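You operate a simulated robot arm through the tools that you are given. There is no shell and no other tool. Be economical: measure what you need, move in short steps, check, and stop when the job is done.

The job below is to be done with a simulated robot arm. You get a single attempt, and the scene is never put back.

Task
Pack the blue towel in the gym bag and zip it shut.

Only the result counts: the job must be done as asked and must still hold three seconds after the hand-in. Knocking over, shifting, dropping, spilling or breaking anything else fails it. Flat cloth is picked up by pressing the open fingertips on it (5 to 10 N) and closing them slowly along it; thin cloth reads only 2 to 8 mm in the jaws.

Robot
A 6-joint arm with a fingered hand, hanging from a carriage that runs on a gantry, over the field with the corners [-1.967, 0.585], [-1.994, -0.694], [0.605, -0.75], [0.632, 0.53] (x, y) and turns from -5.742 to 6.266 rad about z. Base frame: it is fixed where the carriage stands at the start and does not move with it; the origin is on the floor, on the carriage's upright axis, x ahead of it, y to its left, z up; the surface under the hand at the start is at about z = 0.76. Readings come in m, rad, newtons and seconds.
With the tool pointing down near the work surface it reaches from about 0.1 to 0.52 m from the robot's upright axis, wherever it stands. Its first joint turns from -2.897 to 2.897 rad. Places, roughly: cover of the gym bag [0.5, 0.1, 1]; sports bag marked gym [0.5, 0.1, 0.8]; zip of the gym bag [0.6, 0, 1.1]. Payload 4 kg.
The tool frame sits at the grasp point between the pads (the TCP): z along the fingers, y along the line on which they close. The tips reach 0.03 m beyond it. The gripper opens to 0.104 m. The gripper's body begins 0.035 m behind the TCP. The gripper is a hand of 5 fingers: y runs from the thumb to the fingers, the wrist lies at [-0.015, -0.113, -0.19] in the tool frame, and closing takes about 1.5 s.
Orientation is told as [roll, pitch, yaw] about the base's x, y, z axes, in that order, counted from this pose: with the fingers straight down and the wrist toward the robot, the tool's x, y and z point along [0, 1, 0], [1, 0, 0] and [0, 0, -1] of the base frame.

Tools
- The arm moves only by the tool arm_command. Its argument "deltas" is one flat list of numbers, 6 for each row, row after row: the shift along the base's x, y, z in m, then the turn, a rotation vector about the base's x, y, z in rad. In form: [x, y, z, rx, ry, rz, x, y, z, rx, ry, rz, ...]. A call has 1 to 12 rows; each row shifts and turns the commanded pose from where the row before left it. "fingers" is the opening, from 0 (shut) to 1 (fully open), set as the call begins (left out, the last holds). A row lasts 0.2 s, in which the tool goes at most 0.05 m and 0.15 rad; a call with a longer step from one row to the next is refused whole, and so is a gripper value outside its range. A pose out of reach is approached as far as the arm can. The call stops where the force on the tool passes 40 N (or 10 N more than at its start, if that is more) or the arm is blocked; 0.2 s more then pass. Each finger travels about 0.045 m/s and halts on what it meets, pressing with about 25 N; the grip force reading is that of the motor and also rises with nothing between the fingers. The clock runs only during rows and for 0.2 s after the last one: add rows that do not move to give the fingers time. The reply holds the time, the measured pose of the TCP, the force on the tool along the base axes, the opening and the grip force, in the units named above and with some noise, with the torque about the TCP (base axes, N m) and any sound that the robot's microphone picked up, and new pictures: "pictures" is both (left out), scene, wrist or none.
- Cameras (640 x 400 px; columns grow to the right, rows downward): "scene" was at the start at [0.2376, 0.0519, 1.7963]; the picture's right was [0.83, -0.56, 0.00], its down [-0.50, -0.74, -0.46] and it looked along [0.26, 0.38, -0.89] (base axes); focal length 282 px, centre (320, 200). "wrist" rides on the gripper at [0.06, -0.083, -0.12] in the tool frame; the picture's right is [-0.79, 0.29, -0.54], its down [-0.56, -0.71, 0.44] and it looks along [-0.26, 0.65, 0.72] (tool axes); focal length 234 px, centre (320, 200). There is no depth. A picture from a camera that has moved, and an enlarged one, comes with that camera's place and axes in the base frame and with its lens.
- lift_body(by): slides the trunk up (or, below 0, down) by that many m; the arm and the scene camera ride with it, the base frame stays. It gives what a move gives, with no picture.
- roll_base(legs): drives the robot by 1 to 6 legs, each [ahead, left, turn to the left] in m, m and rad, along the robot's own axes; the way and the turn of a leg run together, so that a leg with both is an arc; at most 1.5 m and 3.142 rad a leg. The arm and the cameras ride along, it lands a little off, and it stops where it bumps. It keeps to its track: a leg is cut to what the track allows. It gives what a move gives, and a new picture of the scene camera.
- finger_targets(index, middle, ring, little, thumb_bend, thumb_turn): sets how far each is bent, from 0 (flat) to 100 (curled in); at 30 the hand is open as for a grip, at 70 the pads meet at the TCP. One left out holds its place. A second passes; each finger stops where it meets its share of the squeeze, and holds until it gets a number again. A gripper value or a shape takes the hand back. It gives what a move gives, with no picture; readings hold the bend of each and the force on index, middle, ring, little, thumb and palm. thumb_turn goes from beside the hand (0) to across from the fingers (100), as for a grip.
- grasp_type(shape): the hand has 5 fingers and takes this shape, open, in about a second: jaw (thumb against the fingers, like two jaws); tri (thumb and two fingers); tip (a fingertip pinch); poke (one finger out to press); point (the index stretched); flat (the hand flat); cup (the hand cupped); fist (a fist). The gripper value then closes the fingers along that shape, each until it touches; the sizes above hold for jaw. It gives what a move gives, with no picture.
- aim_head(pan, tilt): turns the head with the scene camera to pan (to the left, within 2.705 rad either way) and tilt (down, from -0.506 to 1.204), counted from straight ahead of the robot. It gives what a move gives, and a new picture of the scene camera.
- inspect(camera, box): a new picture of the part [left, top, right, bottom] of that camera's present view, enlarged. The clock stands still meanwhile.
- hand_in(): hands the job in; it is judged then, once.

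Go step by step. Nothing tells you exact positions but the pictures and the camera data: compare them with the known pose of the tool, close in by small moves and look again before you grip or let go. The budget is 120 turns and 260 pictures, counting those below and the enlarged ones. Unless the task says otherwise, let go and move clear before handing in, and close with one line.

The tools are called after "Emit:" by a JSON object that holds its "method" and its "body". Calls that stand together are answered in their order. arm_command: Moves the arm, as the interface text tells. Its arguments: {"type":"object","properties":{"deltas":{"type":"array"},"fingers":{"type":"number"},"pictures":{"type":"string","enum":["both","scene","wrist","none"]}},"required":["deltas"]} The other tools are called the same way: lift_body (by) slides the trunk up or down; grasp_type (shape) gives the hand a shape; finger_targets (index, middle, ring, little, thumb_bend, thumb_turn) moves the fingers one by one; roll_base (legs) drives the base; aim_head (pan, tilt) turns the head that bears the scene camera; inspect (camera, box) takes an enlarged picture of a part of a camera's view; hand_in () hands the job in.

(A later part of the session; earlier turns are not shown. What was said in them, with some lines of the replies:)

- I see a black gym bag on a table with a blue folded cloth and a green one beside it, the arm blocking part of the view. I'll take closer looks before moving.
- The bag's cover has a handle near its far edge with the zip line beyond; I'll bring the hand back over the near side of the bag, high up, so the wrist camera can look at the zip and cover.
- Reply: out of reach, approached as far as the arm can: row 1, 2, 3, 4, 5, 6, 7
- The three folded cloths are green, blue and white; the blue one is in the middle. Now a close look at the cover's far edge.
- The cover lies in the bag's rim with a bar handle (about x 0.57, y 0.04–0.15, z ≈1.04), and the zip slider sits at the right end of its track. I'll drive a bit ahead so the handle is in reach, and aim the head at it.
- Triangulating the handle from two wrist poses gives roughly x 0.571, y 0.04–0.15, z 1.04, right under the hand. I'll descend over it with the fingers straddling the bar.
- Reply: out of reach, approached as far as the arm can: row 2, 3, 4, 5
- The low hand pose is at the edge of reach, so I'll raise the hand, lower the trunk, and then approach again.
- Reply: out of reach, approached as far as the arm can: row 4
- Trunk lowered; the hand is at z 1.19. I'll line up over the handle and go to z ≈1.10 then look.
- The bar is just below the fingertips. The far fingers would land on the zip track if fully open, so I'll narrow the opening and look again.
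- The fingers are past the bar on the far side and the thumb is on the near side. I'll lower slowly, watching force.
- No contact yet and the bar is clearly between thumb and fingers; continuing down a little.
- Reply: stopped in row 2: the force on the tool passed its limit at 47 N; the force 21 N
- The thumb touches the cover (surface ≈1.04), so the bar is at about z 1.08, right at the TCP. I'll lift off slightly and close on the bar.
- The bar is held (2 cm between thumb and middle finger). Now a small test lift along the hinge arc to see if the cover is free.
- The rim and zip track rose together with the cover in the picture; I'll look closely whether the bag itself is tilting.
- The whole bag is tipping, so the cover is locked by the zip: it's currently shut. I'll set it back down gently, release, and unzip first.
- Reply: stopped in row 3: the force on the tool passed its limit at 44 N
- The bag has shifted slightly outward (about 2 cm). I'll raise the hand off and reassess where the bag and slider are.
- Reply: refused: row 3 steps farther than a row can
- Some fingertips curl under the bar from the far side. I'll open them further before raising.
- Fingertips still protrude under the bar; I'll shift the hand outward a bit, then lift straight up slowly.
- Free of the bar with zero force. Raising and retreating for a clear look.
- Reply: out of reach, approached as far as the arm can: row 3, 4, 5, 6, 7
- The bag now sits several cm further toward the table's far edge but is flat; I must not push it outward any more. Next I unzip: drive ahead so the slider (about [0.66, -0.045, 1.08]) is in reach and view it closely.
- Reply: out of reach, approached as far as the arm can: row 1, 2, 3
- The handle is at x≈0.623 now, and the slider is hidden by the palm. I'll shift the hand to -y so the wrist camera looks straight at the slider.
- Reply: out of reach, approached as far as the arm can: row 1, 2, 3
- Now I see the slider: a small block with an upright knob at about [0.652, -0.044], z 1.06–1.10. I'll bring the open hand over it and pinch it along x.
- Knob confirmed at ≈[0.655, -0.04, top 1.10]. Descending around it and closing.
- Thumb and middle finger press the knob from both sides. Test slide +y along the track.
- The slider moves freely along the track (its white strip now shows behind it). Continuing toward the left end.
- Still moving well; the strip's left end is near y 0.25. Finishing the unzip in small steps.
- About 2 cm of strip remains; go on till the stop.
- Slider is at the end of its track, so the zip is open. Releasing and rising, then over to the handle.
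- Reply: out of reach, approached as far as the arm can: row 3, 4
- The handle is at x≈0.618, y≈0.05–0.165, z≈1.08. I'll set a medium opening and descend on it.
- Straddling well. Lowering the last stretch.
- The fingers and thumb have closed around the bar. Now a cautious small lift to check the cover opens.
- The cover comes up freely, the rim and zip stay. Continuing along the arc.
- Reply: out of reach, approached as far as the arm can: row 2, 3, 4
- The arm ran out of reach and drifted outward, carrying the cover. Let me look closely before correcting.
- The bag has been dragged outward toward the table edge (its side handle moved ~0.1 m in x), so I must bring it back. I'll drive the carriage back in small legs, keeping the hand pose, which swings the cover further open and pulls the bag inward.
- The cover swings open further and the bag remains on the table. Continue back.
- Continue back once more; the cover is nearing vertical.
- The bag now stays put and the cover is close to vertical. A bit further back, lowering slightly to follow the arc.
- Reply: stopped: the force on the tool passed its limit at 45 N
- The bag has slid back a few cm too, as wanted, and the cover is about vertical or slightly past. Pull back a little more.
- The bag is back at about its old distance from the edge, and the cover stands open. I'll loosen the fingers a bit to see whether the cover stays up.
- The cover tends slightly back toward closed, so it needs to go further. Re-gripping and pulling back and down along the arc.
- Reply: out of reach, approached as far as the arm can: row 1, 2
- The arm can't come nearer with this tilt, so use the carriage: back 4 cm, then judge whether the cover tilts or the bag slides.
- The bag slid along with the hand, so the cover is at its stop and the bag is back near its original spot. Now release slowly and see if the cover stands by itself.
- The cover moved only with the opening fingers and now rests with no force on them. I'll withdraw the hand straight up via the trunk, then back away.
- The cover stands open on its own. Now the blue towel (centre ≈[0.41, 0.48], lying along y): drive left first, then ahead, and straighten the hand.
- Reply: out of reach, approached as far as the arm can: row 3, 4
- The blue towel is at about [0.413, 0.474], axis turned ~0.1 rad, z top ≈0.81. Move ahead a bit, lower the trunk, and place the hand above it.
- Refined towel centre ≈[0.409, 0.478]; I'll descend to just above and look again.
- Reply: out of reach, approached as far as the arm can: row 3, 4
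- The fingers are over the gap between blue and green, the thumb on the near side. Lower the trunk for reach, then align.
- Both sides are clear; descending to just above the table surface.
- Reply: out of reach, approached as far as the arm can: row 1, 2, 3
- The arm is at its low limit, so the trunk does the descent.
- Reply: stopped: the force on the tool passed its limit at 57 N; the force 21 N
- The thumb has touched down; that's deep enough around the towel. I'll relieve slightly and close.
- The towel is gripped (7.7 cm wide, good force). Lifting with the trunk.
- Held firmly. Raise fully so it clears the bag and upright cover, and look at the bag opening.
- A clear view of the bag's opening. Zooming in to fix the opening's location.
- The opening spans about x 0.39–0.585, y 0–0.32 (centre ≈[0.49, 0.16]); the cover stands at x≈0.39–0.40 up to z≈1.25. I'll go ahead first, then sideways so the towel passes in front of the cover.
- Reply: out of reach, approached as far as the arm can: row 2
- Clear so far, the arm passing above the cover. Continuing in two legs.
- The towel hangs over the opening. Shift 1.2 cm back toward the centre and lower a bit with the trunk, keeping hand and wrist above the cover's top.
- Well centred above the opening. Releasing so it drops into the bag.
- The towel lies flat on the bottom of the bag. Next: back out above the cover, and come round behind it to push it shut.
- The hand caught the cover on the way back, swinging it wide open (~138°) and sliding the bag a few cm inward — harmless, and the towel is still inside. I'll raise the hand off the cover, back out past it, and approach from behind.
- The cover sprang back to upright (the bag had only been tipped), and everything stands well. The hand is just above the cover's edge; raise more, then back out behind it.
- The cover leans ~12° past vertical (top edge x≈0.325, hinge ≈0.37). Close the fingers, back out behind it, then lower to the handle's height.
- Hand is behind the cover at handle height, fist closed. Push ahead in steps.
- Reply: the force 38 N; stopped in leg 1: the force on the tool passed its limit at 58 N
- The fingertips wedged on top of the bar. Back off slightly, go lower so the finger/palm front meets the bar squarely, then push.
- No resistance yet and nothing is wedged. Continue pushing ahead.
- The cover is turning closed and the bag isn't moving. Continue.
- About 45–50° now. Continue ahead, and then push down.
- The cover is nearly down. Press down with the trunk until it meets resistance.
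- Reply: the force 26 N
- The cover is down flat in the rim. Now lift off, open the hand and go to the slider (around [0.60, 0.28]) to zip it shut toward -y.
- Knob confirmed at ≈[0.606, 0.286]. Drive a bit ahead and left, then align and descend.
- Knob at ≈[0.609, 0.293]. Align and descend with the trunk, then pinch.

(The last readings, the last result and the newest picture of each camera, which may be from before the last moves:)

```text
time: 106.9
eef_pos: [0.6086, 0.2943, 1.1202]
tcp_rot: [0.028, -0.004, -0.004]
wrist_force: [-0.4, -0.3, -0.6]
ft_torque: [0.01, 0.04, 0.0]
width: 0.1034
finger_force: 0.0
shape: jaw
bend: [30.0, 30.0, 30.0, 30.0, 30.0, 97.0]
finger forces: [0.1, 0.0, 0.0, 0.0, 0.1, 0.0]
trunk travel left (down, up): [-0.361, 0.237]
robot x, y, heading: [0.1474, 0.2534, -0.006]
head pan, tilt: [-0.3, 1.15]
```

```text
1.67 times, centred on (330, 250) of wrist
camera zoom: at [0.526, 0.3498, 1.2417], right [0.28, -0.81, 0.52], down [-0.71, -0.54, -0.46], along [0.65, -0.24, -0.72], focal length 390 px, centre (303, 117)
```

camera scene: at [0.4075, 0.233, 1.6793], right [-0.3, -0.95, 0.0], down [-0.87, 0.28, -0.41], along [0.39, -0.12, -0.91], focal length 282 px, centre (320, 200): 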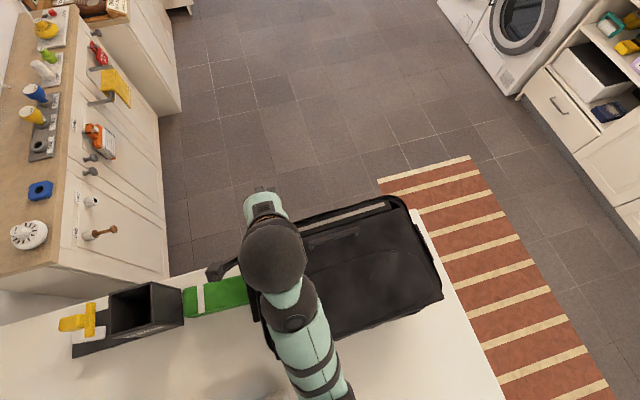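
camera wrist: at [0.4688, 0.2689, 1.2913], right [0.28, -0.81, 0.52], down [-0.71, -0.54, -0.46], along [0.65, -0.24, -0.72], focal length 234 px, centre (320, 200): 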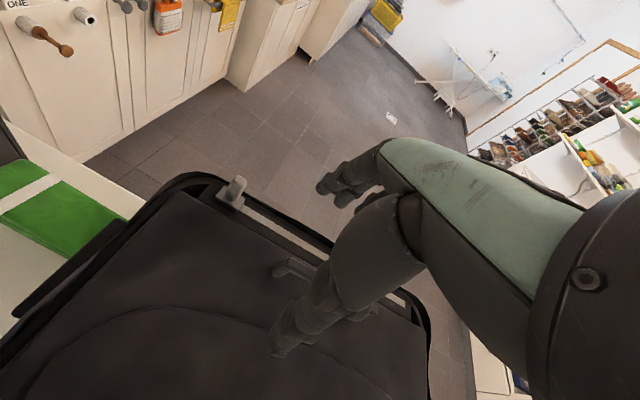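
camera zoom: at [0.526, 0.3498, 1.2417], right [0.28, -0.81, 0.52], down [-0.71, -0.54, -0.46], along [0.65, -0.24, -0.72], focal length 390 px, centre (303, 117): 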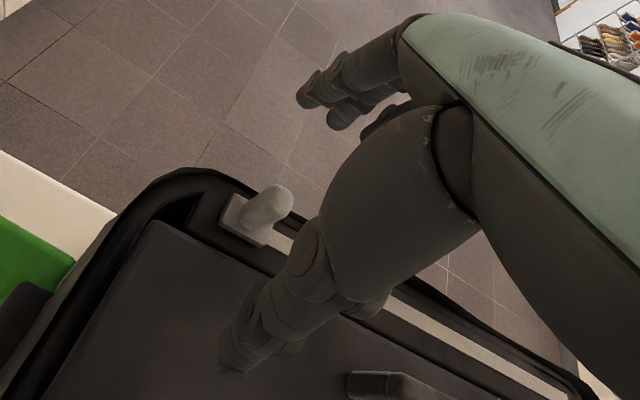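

Same relative view as the earlier successful grasp. Down 2.2 cm and pinch.

Emit:
{"method": "lift_body", "body": {"by": -0.022}}

Emit:
{"method": "arm_command", "body": {"deltas": [0, 0.003, 0, 0, 0, 0, 0, 0, 0, 0, 0, 0, 0, 0, 0, 0, 0, 0, 0, 0, 0, 0, 0, 0, 0, 0, 0, 0, 0, 0, 0, 0, 0, 0, 0, 0, 0, 0, 0, 0, 0, 0, 0, 0, 0, 0, 0, 0, 0, 0, 0, 0, 0, 0], "fingers": 0, "pictures": "none"}}

Emit:
{"method": "inspect", "body": {"camera": "wrist", "box": [180, 130, 480, 370]}}

```text
time: 107.5
eef_pos: [0.6097, 0.2924, 1.0995]
tcp_rot: [0.03, -0.006, -0.005]
wrist_force: [0.1, -0.1, 0.0]
ft_torque: [0.01, -0.03, 0.03]
width: 0.1035
finger_force: 0.1
shape: jaw
bend: [30.0, 30.0, 30.0, 30.0, 30.0, 97.0]
finger forces: [0.0, 0.0, 0.0, 0.0, 0.1, 0.1]
trunk travel left (down, up): [-0.339, 0.259]
robot x, y, heading: [0.151, 0.2562, -0.011]
head pan, tilt: [-0.3, 1.15]
```

```text
time: 109.5
eef_pos: [0.6079, 0.2964, 1.0985]
tcp_rot: [0.029, -0.002, -0.003]
wrist_force: [-4.2, 0.2, 0.3]
ft_torque: [-0.02, 0.05, 0.0]
width: 0.0069
finger_force: 25.3
shape: jaw
bend: [73.0, 49.0, 61.0, 71.0, 58.0, 100.0]
finger forces: [0.0, 9.7, 0.1, 0.1, 20.3, 0.0]
trunk travel left (down, up): [-0.339, 0.259]
robot x, y, heading: [0.1467, 0.2514, -0.007]
head pan, tilt: [-0.3, 1.15]
```

```text
1.67 times, centred on (330, 250) of wrist
camera zoom: at [0.5247, 0.3526, 1.2191], right [0.28, -0.81, 0.52], down [-0.71, -0.54, -0.45], along [0.65, -0.24, -0.72], focal length 390 px, centre (303, 117)
```

zoom: 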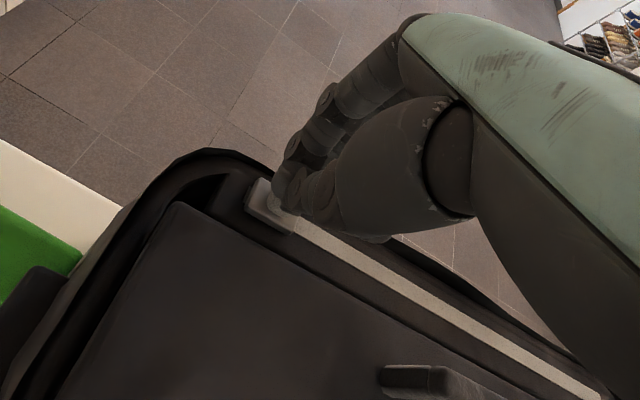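

Knob is held between thumb and middle finger. Slide toward -y: a short test, then continue with the carriage.

Emit:
{"method": "arm_command", "body": {"deltas": [0, -0.015, 0, 0, 0, 0, 0, -0.015, 0, 0, 0, 0], "pictures": "none"}}

Emit:
{"method": "roll_base", "body": {"legs": [[0, -0.12, 0]]}}

Emit:
{"method": "inspect", "body": {"camera": "wrist", "box": [180, 130, 480, 370]}}

```text
time: 110.2
eef_pos: [0.6093, 0.2655, 1.1001]
tcp_rot: [0.03, -0.005, -0.006]
wrist_force: [-0.8, 0.6, 0.8]
ft_torque: [0.03, 0.07, 0.05]
width: 0.0069
finger_force: 24.7
shape: jaw
bend: [73.0, 49.0, 61.0, 71.0, 61.0, 100.0]
finger forces: [0.1, 9.9, 0.1, 0.0, 15.8, 0.0]
trunk travel left (down, up): [-0.339, 0.259]
robot x, y, heading: [0.1489, 0.2546, -0.011]
head pan, tilt: [-0.3, 1.15]
```

```text
time: 111.4
eef_pos: [0.6064, 0.1453, 1.1]
tcp_rot: [0.03, -0.005, -0.007]
wrist_force: [-0.9, -1.3, 0.2]
ft_torque: [0.0, 0.07, 0.06]
width: 0.007
finger_force: 24.9
shape: jaw
bend: [73.0, 48.0, 61.0, 71.0, 61.0, 100.0]
finger forces: [0.0, 10.2, 0.1, 0.0, 15.3, 0.0]
trunk travel left (down, up): [-0.339, 0.259]
robot x, y, heading: [0.1488, 0.1377, -0.01]
head pan, tilt: [-0.3, 1.15]
camera scene: at [0.4061, 0.1146, 1.6072], right [-0.31, -0.95, 0.0], down [-0.87, 0.28, -0.41], along [0.39, -0.13, -0.91], focal length 282 px, centre (320, 200)
```

scene: 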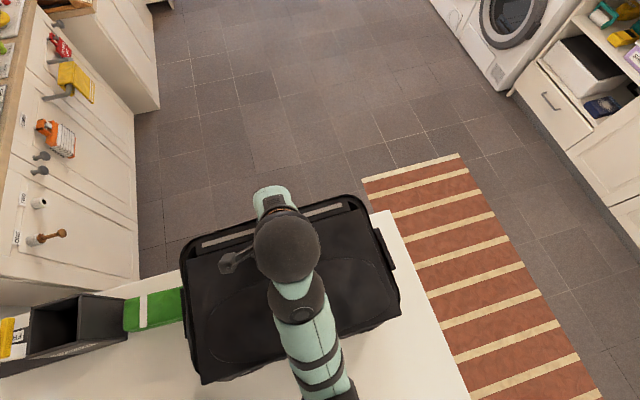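

```text
1.67 times, centred on (330, 250) of wrist
camera zoom: at [0.5243, 0.2031, 1.2205], right [0.28, -0.81, 0.52], down [-0.71, -0.54, -0.46], along [0.65, -0.24, -0.72], focal length 390 px, centre (303, 117)
```

zoom: 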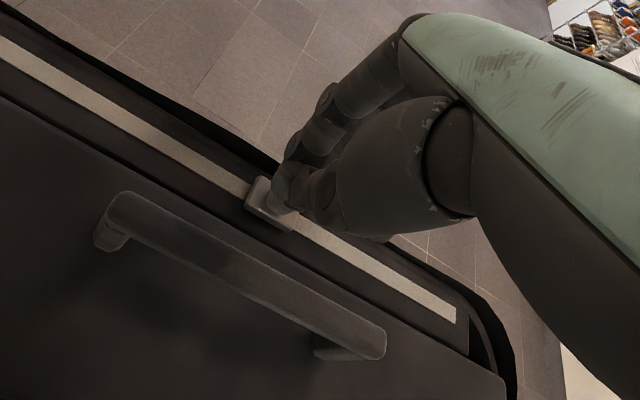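

The slider follows; half of the strip remains. Continue, finishing in small arm steps.

Emit:
{"method": "roll_base", "body": {"legs": [[0, -0.12, 0]]}}

Emit:
{"method": "arm_command", "body": {"deltas": [0, -0.006, 0, 0, 0, 0, 0, -0.006, 0, 0, 0, 0, 0, -0.006, 0, 0, 0, 0, 0, -0.005, 0, 0, 0, 0, 0, -0.005, 0, 0, 0, 0], "pictures": "none"}}

Emit:
{"method": "inspect", "body": {"camera": "wrist", "box": [180, 130, 480, 370]}}

```text
time: 112.6
eef_pos: [0.6049, 0.0313, 1.1005]
tcp_rot: [0.03, -0.006, -0.007]
wrist_force: [-0.5, -0.4, 0.6]
ft_torque: [0.01, 0.02, 0.05]
width: 0.0072
finger_force: 24.9
shape: jaw
bend: [73.0, 48.0, 61.0, 71.0, 61.0, 100.0]
finger forces: [0.0, 10.5, 0.1, 0.0, 14.8, 0.0]
trunk travel left (down, up): [-0.339, 0.259]
robot x, y, heading: [0.1448, 0.0212, -0.014]
head pan, tilt: [-0.3, 1.15]
camera scene: at [0.4049, -0.0012, 1.6073], right [-0.31, -0.95, 0.0], down [-0.87, 0.28, -0.41], along [0.39, -0.12, -0.91], focal length 282 px, centre (320, 200)
```

scene: 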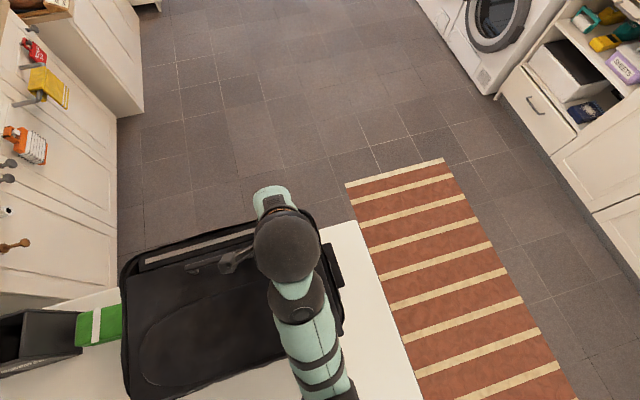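

```text
time: 113.8
eef_pos: [0.6054, 0.0032, 1.0997]
tcp_rot: [0.03, -0.008, -0.006]
wrist_force: [1.4, 3.3, 1.9]
ft_torque: [0.1, -0.06, 0.16]
width: 0.0076
finger_force: 24.7
shape: jaw
bend: [73.0, 48.0, 61.0, 71.0, 62.0, 100.0]
finger forces: [0.0, 10.9, 0.1, 0.0, 16.3, 0.0]
trunk travel left (down, up): [-0.339, 0.259]
robot x, y, heading: [0.1446, 0.0237, -0.009]
head pan, tilt: [-0.3, 1.15]
```

```text
1.67 times, centred on (330, 250) of wrist
camera zoom: at [0.5234, 0.0602, 1.2206], right [0.28, -0.81, 0.52], down [-0.71, -0.54, -0.46], along [0.65, -0.24, -0.72], focal length 390 px, centre (303, 117)
```

zoom: 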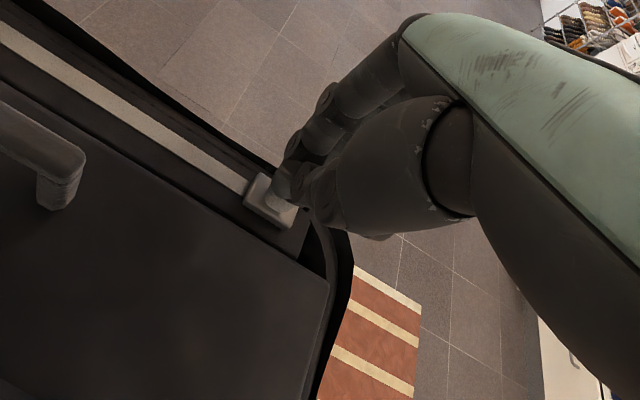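

No strip remains right of the slider and resistance rises. One little extra push to be sure, then release.

Emit:
{"method": "arm_command", "body": {"deltas": [0, -0.004, 0, 0, 0, 0, 0, -0.004, 0, 0, 0, 0], "pictures": "none"}}

Emit:
{"method": "inspect", "body": {"camera": "wrist", "box": [230, 180, 400, 320]}}

```text
time: 114.4
eef_pos: [0.6074, -0.0042, 1.102]
tcp_rot: [0.032, -0.009, -0.008]
wrist_force: [1.3, 5.0, 1.8]
ft_torque: [0.14, 0.04, 0.09]
width: 0.0076
finger_force: 24.7
shape: jaw
bend: [73.0, 48.0, 61.0, 71.0, 65.0, 100.0]
finger forces: [0.0, 8.6, 0.1, 0.0, 28.3, 0.0]
trunk travel left (down, up): [-0.339, 0.259]
robot x, y, heading: [0.1437, 0.0178, -0.006]
head pan, tilt: [-0.3, 1.15]
```

```text
2.86 times, centred on (315, 250) of wrist
camera zoom: at [0.5235, 0.0518, 1.2219], right [0.28, -0.81, 0.52], down [-0.71, -0.54, -0.46], along [0.65, -0.24, -0.72], focal length 669 px, centre (334, 57)
```

zoom: 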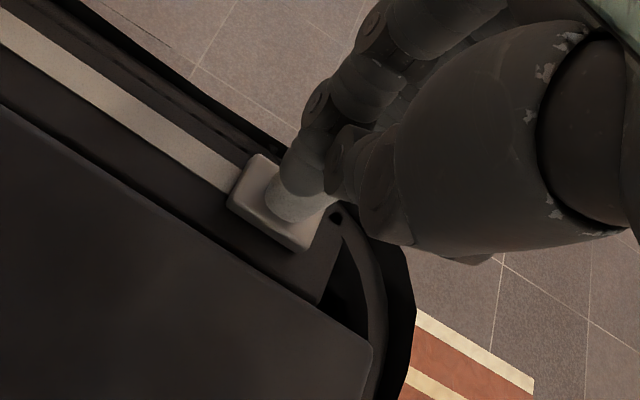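

The slider is at its stop. Release and rise clear.

Emit:
{"method": "arm_command", "body": {"deltas": [0, 0, 0, 0, 0, 0, 0, 0, 0, 0, 0, 0, 0, 0, 0, 0, 0, 0, 0, 0, 0, 0, 0, 0, 0, 0, 0, 0, 0, 0, 0, 0, 0, 0, 0, 0, 0, 0, 0, 0, 0, 0], "fingers": 1, "pictures": "none"}}

Emit:
{"method": "lift_body", "body": {"by": 0.2}}

Emit:
{"method": "roll_base", "body": {"legs": [[-0.35, -0.15, 0]]}}

Emit:
{"method": "aim_head", "body": {"pan": 0.4, "tilt": 1.0}}

```text
time: 116.0
eef_pos: [0.6061, -0.0059, 1.1017]
tcp_rot: [0.03, -0.006, -0.007]
wrist_force: [0.8, -0.3, 0.3]
ft_torque: [0.03, 0.0, 0.01]
width: 0.1036
finger_force: 0.0
shape: jaw
bend: [30.0, 30.0, 30.0, 30.0, 30.0, 97.0]
finger forces: [0.0, 0.1, 0.1, 0.0, 0.1, 0.0]
trunk travel left (down, up): [-0.339, 0.259]
robot x, y, heading: [0.1462, 0.0193, -0.014]
head pan, tilt: [-0.3, 1.15]
```

```text
time: 118.2
eef_pos: [0.6064, -0.0045, 1.3008]
tcp_rot: [0.03, -0.006, -0.006]
wrist_force: [1.2, -1.5, -0.2]
ft_torque: [0.01, 0.0, 0.01]
width: 0.1037
finger_force: 0.0
shape: jaw
bend: [30.0, 30.0, 30.0, 30.0, 30.0, 97.0]
finger forces: [0.0, 0.0, 0.0, 0.1, 0.0, 0.0]
trunk travel left (down, up): [-0.539, 0.059]
robot x, y, heading: [0.1437, 0.0234, -0.01]
head pan, tilt: [-0.3, 1.15]
```

```text
time: 120.5
eef_pos: [0.2636, -0.1528, 1.3021]
tcp_rot: [0.03, -0.006, -0.01]
wrist_force: [-0.5, 0.7, 0.0]
ft_torque: [0.01, 0.01, -0.02]
width: 0.1034
finger_force: 0.0
shape: jaw
bend: [30.0, 30.0, 30.0, 30.0, 30.0, 97.0]
finger forces: [0.0, 0.0, 0.0, 0.1, 0.1, 0.0]
trunk travel left (down, up): [-0.539, 0.059]
robot x, y, heading: [-0.1974, -0.1228, -0.012]
head pan, tilt: [-0.3, 1.15]
camera scene: at [0.0624, -0.147, 1.8073], right [-0.31, -0.95, 0.0], down [-0.87, 0.28, -0.41], along [0.39, -0.13, -0.91], focal length 282 px, centre (320, 200)
```

scene: 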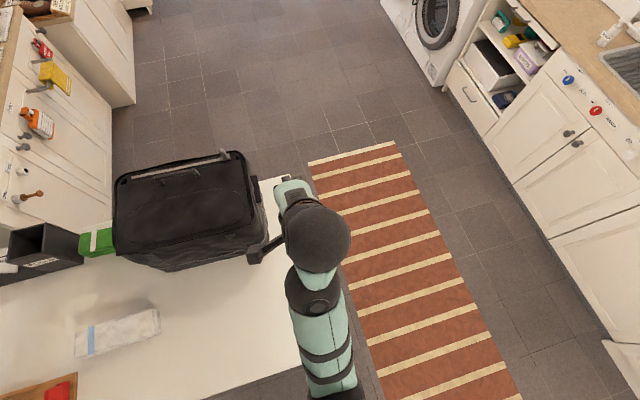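

```text
time: 121.6
eef_pos: [0.2635, -0.1518, 1.3024]
tcp_rot: [0.029, -0.006, -0.01]
wrist_force: [-0.8, -0.2, -0.1]
ft_torque: [0.0, -0.01, 0.05]
width: 0.1035
finger_force: 0.1
shape: jaw
bend: [30.0, 30.0, 30.0, 30.0, 30.0, 97.0]
finger forces: [0.1, 0.0, 0.0, 0.0, 0.0, 0.0]
trunk travel left (down, up): [-0.539, 0.059]
robot x, y, heading: [-0.1991, -0.1237, -0.014]
head pan, tilt: [0.4, 1.0]
camera scene: at [0.0704, -0.1025, 1.817], right [0.37, -0.93, 0.0], down [-0.78, -0.31, -0.54], along [0.5, 0.2, -0.84], focal length 282 px, centre (320, 200)
```

scene: 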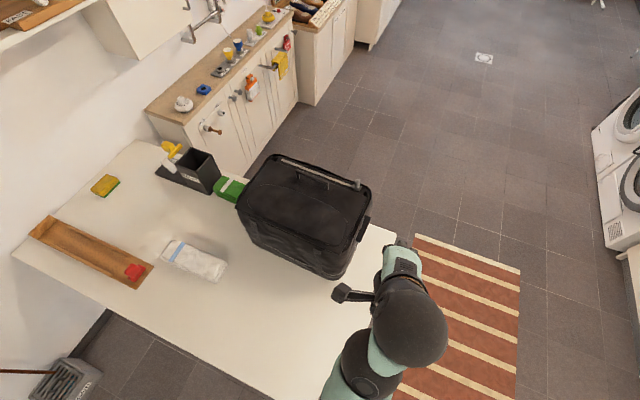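

The bag is closed with the slider at its right end. A last close look at the zip and the neighbouring items.

Emit:
{"method": "inspect", "body": {"camera": "scene", "box": [220, 140, 390, 290]}}

Emit:
{"method": "inspect", "body": {"camera": "scene", "box": [140, 130, 280, 290]}}

```text
2.67 times, centred on (305, 215) of scene
camera zoom: at [0.0704, -0.1025, 1.817], right [0.37, -0.93, 0.0], down [-0.78, -0.31, -0.54], along [0.5, 0.2, -0.84], focal length 751 px, centre (360, 160)
```

zoom: 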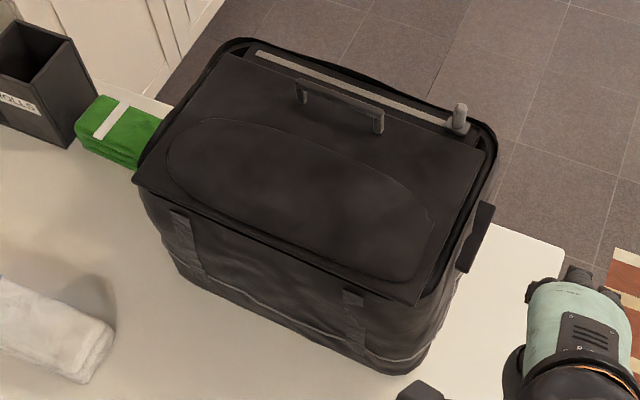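

```text
2.50 times, centred on (210, 210) of scene
camera zoom: at [0.0704, -0.1025, 1.817], right [0.37, -0.93, 0.0], down [-0.78, -0.31, -0.54], along [0.5, 0.2, -0.84], focal length 704 px, centre (595, 175)
```

zoom: 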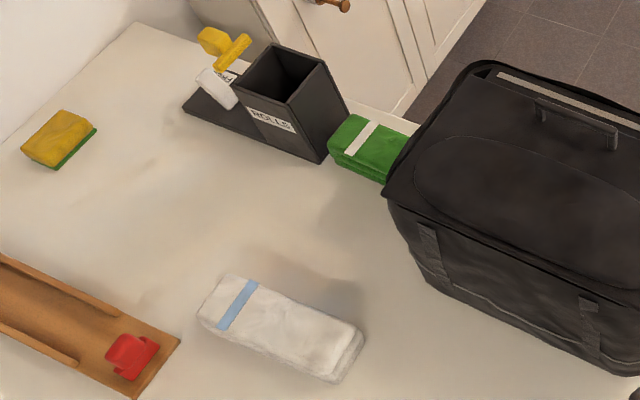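

The bag is packed, flat and closed, with the slider at its closed end. The other items look where they were at the start, and the hand is clear, so I'm handing in.

Emit:
{"method": "hand_in", "body": {}}

```text
The job is handed in.
```

The blue towel is in the gym bag, the cover is down and the zip is shut; the bag ended up about 4 cm from where it started, because it was dragged and tipped a few times while I worked the cover.
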